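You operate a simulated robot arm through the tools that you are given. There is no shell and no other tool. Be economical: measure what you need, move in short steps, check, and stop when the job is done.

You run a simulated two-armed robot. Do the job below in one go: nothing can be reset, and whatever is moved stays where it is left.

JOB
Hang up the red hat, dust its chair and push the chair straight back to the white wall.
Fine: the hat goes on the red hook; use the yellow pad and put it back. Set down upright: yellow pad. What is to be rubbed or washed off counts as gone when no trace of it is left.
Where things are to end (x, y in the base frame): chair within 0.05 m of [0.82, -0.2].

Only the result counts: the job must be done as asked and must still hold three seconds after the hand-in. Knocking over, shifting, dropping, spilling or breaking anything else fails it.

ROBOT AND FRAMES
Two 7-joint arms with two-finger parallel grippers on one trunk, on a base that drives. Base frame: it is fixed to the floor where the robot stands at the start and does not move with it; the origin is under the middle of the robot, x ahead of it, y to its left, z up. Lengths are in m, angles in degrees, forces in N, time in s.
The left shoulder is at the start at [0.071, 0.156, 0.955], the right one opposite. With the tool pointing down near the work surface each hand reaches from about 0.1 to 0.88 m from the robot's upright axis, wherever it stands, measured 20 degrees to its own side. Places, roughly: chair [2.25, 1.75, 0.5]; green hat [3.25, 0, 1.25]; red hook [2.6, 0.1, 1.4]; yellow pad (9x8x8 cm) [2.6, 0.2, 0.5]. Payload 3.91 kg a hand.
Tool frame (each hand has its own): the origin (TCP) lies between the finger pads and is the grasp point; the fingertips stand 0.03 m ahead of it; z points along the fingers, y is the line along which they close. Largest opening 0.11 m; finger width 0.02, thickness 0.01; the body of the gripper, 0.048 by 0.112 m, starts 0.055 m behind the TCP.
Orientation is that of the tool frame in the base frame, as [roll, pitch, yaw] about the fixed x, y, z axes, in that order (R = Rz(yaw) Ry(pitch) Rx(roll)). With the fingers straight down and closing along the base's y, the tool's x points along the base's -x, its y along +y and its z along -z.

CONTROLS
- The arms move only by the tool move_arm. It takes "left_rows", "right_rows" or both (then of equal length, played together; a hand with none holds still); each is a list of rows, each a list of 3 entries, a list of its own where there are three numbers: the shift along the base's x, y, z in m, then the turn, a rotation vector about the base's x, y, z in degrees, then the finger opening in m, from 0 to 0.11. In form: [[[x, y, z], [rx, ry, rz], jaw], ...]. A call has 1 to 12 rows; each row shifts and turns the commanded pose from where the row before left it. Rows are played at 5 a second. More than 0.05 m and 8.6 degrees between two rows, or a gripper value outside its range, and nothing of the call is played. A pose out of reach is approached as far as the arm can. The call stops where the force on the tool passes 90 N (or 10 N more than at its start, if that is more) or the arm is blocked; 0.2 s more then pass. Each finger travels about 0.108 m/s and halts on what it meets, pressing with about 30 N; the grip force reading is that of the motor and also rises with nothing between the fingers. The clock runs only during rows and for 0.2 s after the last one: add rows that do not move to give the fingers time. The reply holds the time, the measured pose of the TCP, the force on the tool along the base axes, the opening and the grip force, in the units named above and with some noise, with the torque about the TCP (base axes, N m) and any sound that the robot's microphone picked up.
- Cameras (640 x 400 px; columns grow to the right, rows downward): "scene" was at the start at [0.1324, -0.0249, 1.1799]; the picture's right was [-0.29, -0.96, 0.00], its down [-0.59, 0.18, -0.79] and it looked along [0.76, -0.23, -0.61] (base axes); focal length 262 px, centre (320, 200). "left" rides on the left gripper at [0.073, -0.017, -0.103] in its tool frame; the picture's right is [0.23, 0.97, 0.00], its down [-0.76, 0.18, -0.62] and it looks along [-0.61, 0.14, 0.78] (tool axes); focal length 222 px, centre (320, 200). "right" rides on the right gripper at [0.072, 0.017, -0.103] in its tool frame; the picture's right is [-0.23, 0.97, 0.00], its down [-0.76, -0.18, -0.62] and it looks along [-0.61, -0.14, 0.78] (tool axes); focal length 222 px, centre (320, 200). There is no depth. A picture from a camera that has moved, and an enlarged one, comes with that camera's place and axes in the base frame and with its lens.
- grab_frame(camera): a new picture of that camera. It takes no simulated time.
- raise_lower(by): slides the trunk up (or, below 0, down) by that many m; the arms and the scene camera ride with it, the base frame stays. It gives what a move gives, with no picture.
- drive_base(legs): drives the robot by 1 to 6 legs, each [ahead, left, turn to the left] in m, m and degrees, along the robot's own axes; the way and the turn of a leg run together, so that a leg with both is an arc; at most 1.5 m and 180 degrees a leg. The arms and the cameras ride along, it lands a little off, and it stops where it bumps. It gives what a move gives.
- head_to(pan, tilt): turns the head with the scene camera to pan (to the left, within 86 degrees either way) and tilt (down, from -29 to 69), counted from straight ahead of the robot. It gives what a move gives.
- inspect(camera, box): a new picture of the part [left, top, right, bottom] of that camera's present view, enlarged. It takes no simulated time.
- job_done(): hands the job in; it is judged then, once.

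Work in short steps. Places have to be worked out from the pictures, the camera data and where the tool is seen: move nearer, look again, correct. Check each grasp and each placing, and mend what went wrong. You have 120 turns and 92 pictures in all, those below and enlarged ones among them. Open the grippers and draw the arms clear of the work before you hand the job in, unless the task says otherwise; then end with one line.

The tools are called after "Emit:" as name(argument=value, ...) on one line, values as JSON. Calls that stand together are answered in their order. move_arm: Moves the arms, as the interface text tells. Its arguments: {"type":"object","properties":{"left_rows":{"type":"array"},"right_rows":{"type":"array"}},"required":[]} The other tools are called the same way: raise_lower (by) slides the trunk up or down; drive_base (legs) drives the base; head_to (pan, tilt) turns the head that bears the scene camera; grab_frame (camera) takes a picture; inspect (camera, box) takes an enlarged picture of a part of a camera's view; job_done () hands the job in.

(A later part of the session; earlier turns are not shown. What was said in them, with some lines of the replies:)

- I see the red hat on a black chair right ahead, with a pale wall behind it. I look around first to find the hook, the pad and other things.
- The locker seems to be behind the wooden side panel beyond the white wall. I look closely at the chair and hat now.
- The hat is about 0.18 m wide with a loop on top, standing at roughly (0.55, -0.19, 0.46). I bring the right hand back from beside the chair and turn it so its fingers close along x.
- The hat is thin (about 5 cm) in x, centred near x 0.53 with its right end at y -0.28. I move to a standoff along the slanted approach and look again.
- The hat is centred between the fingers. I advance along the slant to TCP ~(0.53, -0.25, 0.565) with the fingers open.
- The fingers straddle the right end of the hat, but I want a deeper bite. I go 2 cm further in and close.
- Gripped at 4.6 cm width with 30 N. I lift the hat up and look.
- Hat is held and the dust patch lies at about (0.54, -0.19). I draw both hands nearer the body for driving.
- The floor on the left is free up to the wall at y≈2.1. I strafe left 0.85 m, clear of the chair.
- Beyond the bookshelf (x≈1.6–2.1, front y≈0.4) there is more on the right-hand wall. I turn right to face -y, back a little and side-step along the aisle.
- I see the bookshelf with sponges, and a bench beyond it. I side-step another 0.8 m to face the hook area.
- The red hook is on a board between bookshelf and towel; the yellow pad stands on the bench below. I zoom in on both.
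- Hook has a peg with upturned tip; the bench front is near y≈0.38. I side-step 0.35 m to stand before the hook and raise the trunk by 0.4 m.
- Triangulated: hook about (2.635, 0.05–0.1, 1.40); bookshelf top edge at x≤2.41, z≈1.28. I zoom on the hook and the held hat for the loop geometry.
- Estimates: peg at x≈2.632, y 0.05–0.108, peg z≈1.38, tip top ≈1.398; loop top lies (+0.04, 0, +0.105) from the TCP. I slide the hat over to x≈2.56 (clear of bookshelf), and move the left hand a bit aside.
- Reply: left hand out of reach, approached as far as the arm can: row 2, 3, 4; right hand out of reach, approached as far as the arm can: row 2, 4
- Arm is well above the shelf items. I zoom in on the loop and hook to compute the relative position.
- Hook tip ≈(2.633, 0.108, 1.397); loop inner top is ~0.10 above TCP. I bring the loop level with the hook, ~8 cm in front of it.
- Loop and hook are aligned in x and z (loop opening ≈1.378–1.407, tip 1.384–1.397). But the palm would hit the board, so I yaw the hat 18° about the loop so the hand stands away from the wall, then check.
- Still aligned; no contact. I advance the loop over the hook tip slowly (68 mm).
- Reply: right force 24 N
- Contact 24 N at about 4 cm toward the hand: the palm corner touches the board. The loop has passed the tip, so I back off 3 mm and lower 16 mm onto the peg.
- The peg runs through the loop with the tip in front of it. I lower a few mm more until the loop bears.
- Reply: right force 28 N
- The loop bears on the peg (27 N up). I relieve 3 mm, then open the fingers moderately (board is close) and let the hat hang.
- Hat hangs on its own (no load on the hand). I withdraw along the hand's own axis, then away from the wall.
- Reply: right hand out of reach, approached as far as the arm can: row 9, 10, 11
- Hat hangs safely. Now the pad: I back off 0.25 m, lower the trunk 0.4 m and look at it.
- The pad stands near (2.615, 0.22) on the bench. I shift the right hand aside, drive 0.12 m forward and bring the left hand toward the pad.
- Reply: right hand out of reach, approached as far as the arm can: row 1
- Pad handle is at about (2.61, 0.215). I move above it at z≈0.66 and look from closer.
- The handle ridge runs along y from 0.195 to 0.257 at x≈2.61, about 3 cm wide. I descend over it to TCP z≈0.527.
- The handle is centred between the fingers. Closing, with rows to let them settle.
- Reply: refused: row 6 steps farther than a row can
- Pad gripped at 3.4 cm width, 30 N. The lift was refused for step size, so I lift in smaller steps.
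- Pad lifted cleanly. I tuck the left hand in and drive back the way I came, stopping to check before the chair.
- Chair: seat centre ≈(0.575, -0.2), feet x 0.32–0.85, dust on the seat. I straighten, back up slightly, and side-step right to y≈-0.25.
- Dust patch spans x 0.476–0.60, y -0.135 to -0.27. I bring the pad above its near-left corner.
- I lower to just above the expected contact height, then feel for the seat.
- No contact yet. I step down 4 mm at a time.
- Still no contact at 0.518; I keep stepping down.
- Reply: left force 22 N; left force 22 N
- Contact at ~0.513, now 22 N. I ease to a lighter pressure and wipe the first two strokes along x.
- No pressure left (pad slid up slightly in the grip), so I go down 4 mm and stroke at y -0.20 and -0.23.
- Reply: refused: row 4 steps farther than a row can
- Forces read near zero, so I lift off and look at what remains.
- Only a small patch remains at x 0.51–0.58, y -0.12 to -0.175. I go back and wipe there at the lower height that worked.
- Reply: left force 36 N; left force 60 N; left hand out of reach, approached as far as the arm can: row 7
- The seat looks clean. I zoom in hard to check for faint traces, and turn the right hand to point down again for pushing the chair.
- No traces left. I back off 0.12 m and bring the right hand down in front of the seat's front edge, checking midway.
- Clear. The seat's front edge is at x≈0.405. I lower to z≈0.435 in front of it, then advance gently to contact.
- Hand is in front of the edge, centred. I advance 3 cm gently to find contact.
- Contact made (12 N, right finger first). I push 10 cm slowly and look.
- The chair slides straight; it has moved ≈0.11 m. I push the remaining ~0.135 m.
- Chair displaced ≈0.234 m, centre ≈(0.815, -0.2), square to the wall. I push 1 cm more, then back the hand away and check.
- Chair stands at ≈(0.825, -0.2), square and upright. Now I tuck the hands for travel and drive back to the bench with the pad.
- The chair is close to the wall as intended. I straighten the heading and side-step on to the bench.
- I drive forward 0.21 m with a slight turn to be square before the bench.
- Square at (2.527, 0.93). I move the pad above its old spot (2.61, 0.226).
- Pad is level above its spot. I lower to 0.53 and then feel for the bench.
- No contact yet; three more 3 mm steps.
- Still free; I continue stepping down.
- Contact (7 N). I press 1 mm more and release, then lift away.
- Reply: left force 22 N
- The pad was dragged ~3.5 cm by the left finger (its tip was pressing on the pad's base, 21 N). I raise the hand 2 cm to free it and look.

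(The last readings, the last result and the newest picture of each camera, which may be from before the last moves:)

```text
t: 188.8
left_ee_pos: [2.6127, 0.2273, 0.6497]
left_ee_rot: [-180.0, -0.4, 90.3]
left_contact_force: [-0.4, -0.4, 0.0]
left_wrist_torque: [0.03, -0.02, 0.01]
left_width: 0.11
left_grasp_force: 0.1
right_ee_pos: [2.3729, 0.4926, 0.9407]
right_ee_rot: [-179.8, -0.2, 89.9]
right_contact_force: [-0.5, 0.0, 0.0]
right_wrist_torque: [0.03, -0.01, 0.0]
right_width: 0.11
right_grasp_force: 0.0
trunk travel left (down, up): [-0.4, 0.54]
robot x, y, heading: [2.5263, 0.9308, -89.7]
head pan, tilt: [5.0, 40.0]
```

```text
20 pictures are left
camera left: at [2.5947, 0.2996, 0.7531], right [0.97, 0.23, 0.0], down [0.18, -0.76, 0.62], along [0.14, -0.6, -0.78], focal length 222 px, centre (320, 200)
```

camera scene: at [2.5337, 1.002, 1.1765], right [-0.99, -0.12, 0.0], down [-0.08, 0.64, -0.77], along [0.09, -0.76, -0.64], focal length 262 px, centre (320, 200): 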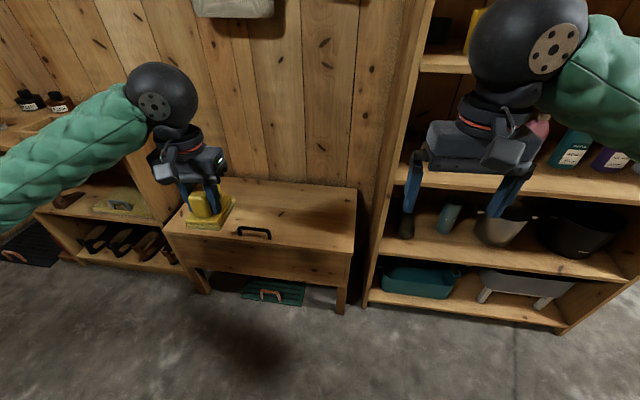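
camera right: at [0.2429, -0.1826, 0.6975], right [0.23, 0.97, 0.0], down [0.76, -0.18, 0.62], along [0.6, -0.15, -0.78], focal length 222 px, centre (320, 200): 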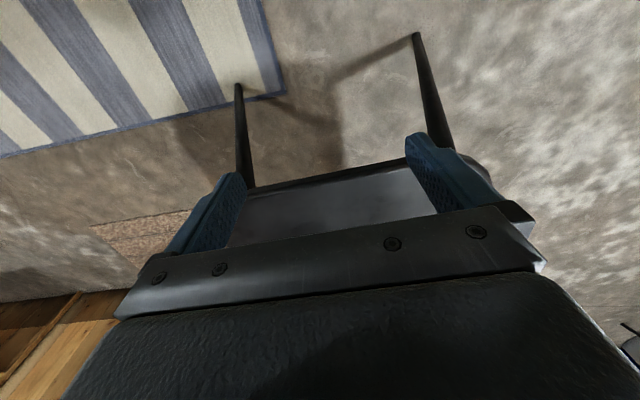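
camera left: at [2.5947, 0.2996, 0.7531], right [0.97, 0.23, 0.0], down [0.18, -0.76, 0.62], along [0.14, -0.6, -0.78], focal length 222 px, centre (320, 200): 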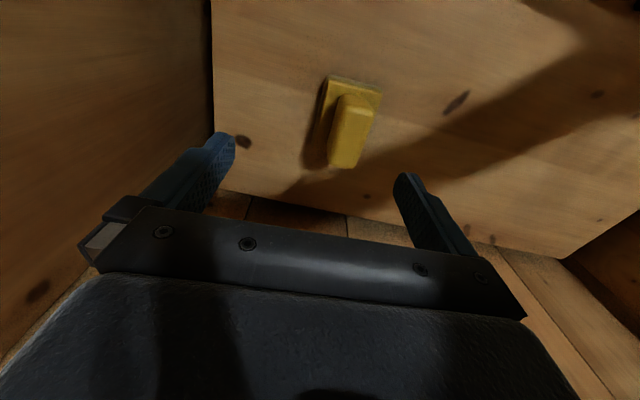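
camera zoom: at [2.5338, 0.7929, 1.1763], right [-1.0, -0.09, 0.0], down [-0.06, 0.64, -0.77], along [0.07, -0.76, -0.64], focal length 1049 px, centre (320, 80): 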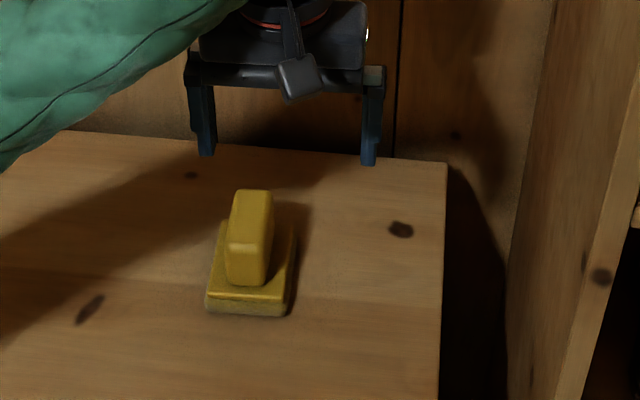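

The pad is upright but ~4.4 cm too far in +x (front centre 2.6465 vs 2.602 before). I regrip it a bit higher, at TCP z≈0.532.

Emit:
move_arm(left_rows=[[[0.017, 0, 0], [0, 0, 0], 0.11], [[0.016, 0, 0], [0, 0, 0], 0.11], [[0, 0, -0.04], [0, 0, 0], 0.11], [[0, 0, -0.04], [0, 0, 0], 0.11], [[0, 0, -0.038], [0, 0, 0], 0.11], [[0, 0, 0], [0, 0, 0], 0.11]])

Emit:
inspect(camera="scene", box=[240, 180, 400, 280])

```text
t: 190.2
left_ee_pos: [2.6448, 0.2254, 0.5307]
left_ee_rot: [-180.0, -0.2, 90.3]
left_contact_force: [-0.2, 0.0, 0.4]
left_wrist_torque: [0.04, 0.0, -0.03]
left_width: 0.1102
left_grasp_force: 0.0
right_ee_pos: [2.3725, 0.492, 0.9418]
right_ee_rot: [-179.9, -0.1, 89.7]
right_contact_force: [1.1, 1.1, -0.1]
right_wrist_torque: [0.03, -0.02, -0.03]
right_width: 0.1101
right_grasp_force: 0.1
trunk travel left (down, up): [-0.4, 0.54]
robot x, y, heading: [2.5245, 0.9302, -89.5]
head pan, tilt: [5.0, 40.0]
```

```text
4.00 times, centred on (320, 230) of scene
camera zoom: at [2.5338, 0.7931, 1.1765], right [-1.0, -0.09, 0.0], down [-0.06, 0.64, -0.77], along [0.07, -0.76, -0.64], focal length 1049 px, centre (320, 80)
```

zoom: 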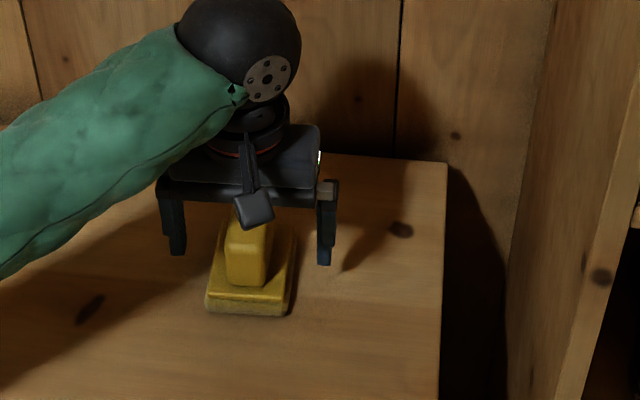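

Fingers straddle the handle. I close, lift 15 mm, shift -x 43 mm and lower again.

Emit:
move_arm(left_rows=[[[0, 0, 0], [0, 0, 0], 0.07], [[0, 0, 0], [0, 0, 0], 0.04], [[0, 0, 0], [0, 0, 0], 0.02], [[0, 0, 0], [0, 0, 0], 0.02], [[0, 0, 0.015], [0, 0, 0], 0.02], [[-0.015, 0, 0], [0, 0, 0], 0.02], [[-0.015, 0, 0], [0, 0, 0], 0.02], [[-0.013, 0, 0], [0, 0, 0], 0.02], [[0, 0, -0.008], [0, 0, 0], 0.02], [[0, 0, -0.004], [0, 0, 0], 0.02], [[0, 0, 0], [0, 0, 0], 0.02]])

Emit:
inspect(camera="scene", box=[240, 180, 400, 280])

```text
t: 192.6
left_ee_pos: [2.6006, 0.227, 0.5336]
left_ee_rot: [179.9, -0.2, 90.2]
left_contact_force: [0.0, -0.2, -0.7]
left_wrist_torque: [0.01, 0.01, 0.03]
left_width: 0.0335
left_grasp_force: 29.6
right_ee_pos: [2.3726, 0.4906, 0.9405]
right_ee_rot: [-179.9, -0.1, 89.8]
right_contact_force: [0.0, 0.6, 0.2]
right_wrist_torque: [0.0, 0.01, -0.02]
right_width: 0.11
right_grasp_force: 0.1
trunk travel left (down, up): [-0.4, 0.54]
robot x, y, heading: [2.525, 0.9307, -89.9]
head pan, tilt: [5.0, 40.0]
```

```text
4.00 times, centred on (320, 230) of scene
camera zoom: at [2.5337, 0.793, 1.1764], right [-1.0, -0.09, 0.0], down [-0.06, 0.64, -0.77], along [0.07, -0.76, -0.64], focal length 1049 px, centre (320, 80)
```

zoom: 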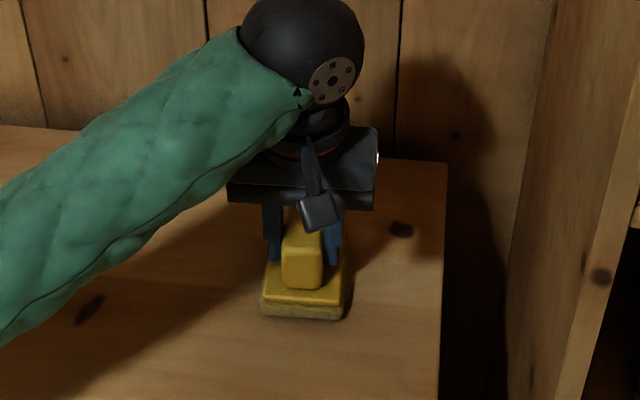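

The pad is back at its old x. I lower the last 2–3 mm and open gradually.

Emit:
move_arm(left_rows=[[[0.003, 0, -0.0025], [0, 0, 0], 0.02], [[0, 0, 0], [0, 0, 0], 0.02]])

Emit:
move_arm(left_rows=[[[0, 0, 0], [0, 0, 0], 0.04], [[0, 0, 0.001], [0, 0, 0], 0.05], [[0, 0, 0.002], [0, 0, 0], 0.06], [[0, 0, 0], [0, 0, 0], 0.08], [[0, 0, 0], [0, 0, 0], 0.1], [[0, 0, 0], [0, 0, 0], 0.1]])

Emit:
inspect(camera="scene", box=[240, 180, 400, 280])

```text
t: 193.2
left_ee_pos: [2.6043, 0.227, 0.5319]
left_ee_rot: [180.0, -0.2, 90.3]
left_contact_force: [-0.1, -0.6, -0.1]
left_wrist_torque: [0.03, 0.03, 0.0]
left_width: 0.0337
left_grasp_force: 30.1
right_ee_pos: [2.3726, 0.4924, 0.9414]
right_ee_rot: [-179.8, 0.0, 89.8]
right_contact_force: [0.9, 0.3, 0.3]
right_wrist_torque: [-0.01, -0.01, 0.04]
right_width: 0.11
right_grasp_force: 0.1
trunk travel left (down, up): [-0.4, 0.54]
robot x, y, heading: [2.5274, 0.9293, -89.7]
head pan, tilt: [5.0, 40.0]
```

```text
t: 194.6
left_ee_pos: [2.6037, 0.2271, 0.5356]
left_ee_rot: [179.9, -0.1, 90.3]
left_contact_force: [0.0, 0.0, -0.4]
left_wrist_torque: [-0.02, 0.03, 0.04]
left_width: 0.1003
left_grasp_force: 0.0
right_ee_pos: [2.372, 0.4915, 0.941]
right_ee_rot: [-179.8, -0.2, 89.8]
right_contact_force: [-0.5, -0.4, -0.4]
right_wrist_torque: [-0.01, -0.03, 0.01]
right_width: 0.1097
right_grasp_force: 0.0
trunk travel left (down, up): [-0.4, 0.54]
robot x, y, heading: [2.5259, 0.928, -89.6]
head pan, tilt: [5.0, 40.0]
```

```text
4.00 times, centred on (320, 230) of scene
camera zoom: at [2.5338, 0.7931, 1.1764], right [-1.0, -0.09, 0.0], down [-0.06, 0.64, -0.77], along [0.07, -0.76, -0.64], focal length 1049 px, centre (320, 80)
```

zoom: 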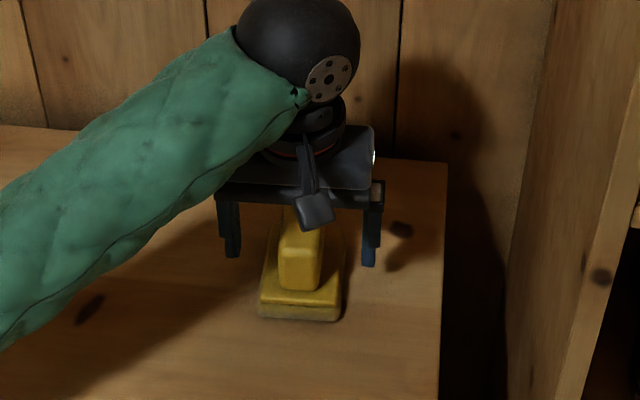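

The pad stands upright in its old place. I lift the left hand clear, back off, and check pad and hat.

Emit:
move_arm(left_rows=[[[0, 0, 0.03], [0, 0, 0], 0.1], [[0, 0, 0.045], [0, 0, 0], 0.1], [[0, 0, 0.045], [0, 0, 0], 0.1], [[0, 0.02, 0.045], [0, 0, 0], 0.1], [[0, 0.025, 0.04], [0, 0, 0], 0.1], [[0.02, 0.035, 0.02], [0, 0, 0], 0.1], [[0.02, 0.04, 0.02], [0, 0, 0], 0.1], [[0.02, 0.04, 0], [0, 0, 0], 0.1], [[0.02, 0.03, 0], [0, 0, 0], 0.1]])

Emit:
drive_base(legs=[[-0.2, 0, 0]])

Emit:
head_to(pan=0, tilt=10)

Emit:
grab_frame(camera="scene")

Emit:
inspect(camera="scene", box=[220, 80, 380, 180])

```text
t: 196.6
left_ee_pos: [2.685, 0.418, 0.7783]
left_ee_rot: [-179.9, -0.2, 90.3]
left_contact_force: [0.3, 0.8, 0.2]
left_wrist_torque: [0.0, 0.01, -0.01]
left_width: 0.0999
left_grasp_force: 0.0
right_ee_pos: [2.3728, 0.4929, 0.9409]
right_ee_rot: [-179.9, -0.1, 89.8]
right_contact_force: [-0.5, 0.8, -0.3]
right_wrist_torque: [0.0, 0.02, 0.02]
right_width: 0.1101
right_grasp_force: 0.0
trunk travel left (down, up): [-0.4, 0.54]
robot x, y, heading: [2.5266, 0.9252, -89.8]
head pan, tilt: [5.0, 40.0]
```

```text
t: 198.2
left_ee_pos: [2.6831, 0.6182, 0.7789]
left_ee_rot: [179.9, -0.2, 90.5]
left_contact_force: [0.8, -0.3, 0.3]
left_wrist_torque: [-0.02, -0.01, -0.01]
left_width: 0.1001
left_grasp_force: 0.1
right_ee_pos: [2.3729, 0.693, 0.942]
right_ee_rot: [-179.8, 0.0, 89.9]
right_contact_force: [0.0, -0.6, 0.5]
right_wrist_torque: [-0.04, -0.01, 0.01]
right_width: 0.11
right_grasp_force: 0.1
trunk travel left (down, up): [-0.4, 0.54]
robot x, y, heading: [2.5252, 1.13, -89.7]
head pan, tilt: [5.0, 40.0]
```

```text
t: 199.1
left_ee_pos: [2.6846, 0.6183, 0.7784]
left_ee_rot: [-179.9, -0.2, 90.4]
left_contact_force: [-0.4, 0.3, -0.2]
left_wrist_torque: [-0.03, -0.02, 0.0]
left_width: 0.1003
left_grasp_force: 0.0
right_ee_pos: [2.3717, 0.6922, 0.9407]
right_ee_rot: [-179.8, -0.1, 90.0]
right_contact_force: [0.2, -0.2, 0.4]
right_wrist_torque: [-0.03, -0.01, 0.02]
right_width: 0.1099
right_grasp_force: 0.0
trunk travel left (down, up): [-0.4, 0.54]
robot x, y, heading: [2.5273, 1.1295, -89.6]
head pan, tilt: [0.0, 10.0]
```

```text
16 pictures are left
camera scene: at [2.5254, 0.9857, 1.224], right [-1.0, -0.01, 0.0], down [0.0, 0.17, -0.98], along [0.01, -0.98, -0.17], focal length 262 px, centre (320, 200)
```

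scene: 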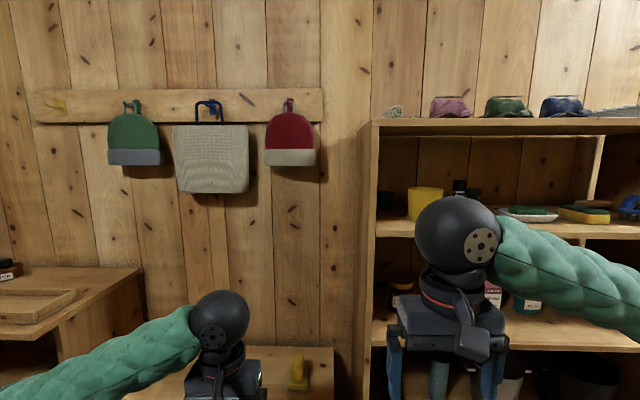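

```text
4.00 times, centred on (300, 130) of scene
camera zoom: at [2.5254, 0.9857, 1.224], right [-1.0, -0.01, 0.0], down [0.0, 0.17, -0.98], along [0.01, -0.98, -0.17], focal length 1049 px, centre (400, 480)
```

zoom: 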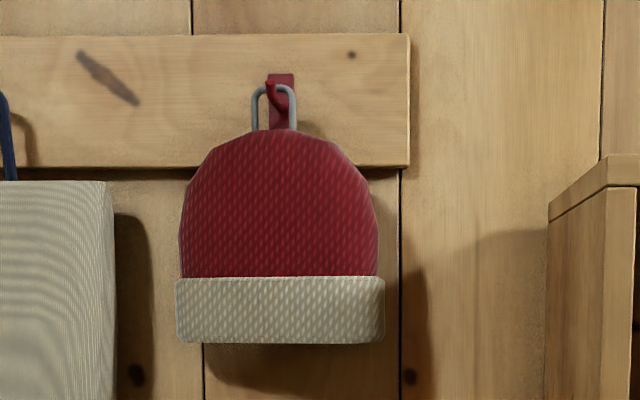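

The hat hangs on the red hook, the pad stands upright on the bench, the chair is clean and in place, and both grippers are open and clear. I hand in.

Emit:
job_done()

```text
The job is handed in.
```

The red hat hangs on the red hook. The chair seat is wiped clean with no dust visible, and the chair is pushed straight back to about (0.825, -0.2). It stops about 0.1 m short of the white wall at its back feet, because that is where your target point puts it. The yellow pad stands upright on the bench where it was; it got dragged about 4 cm when I first released it, so I picked it up again and put it back.
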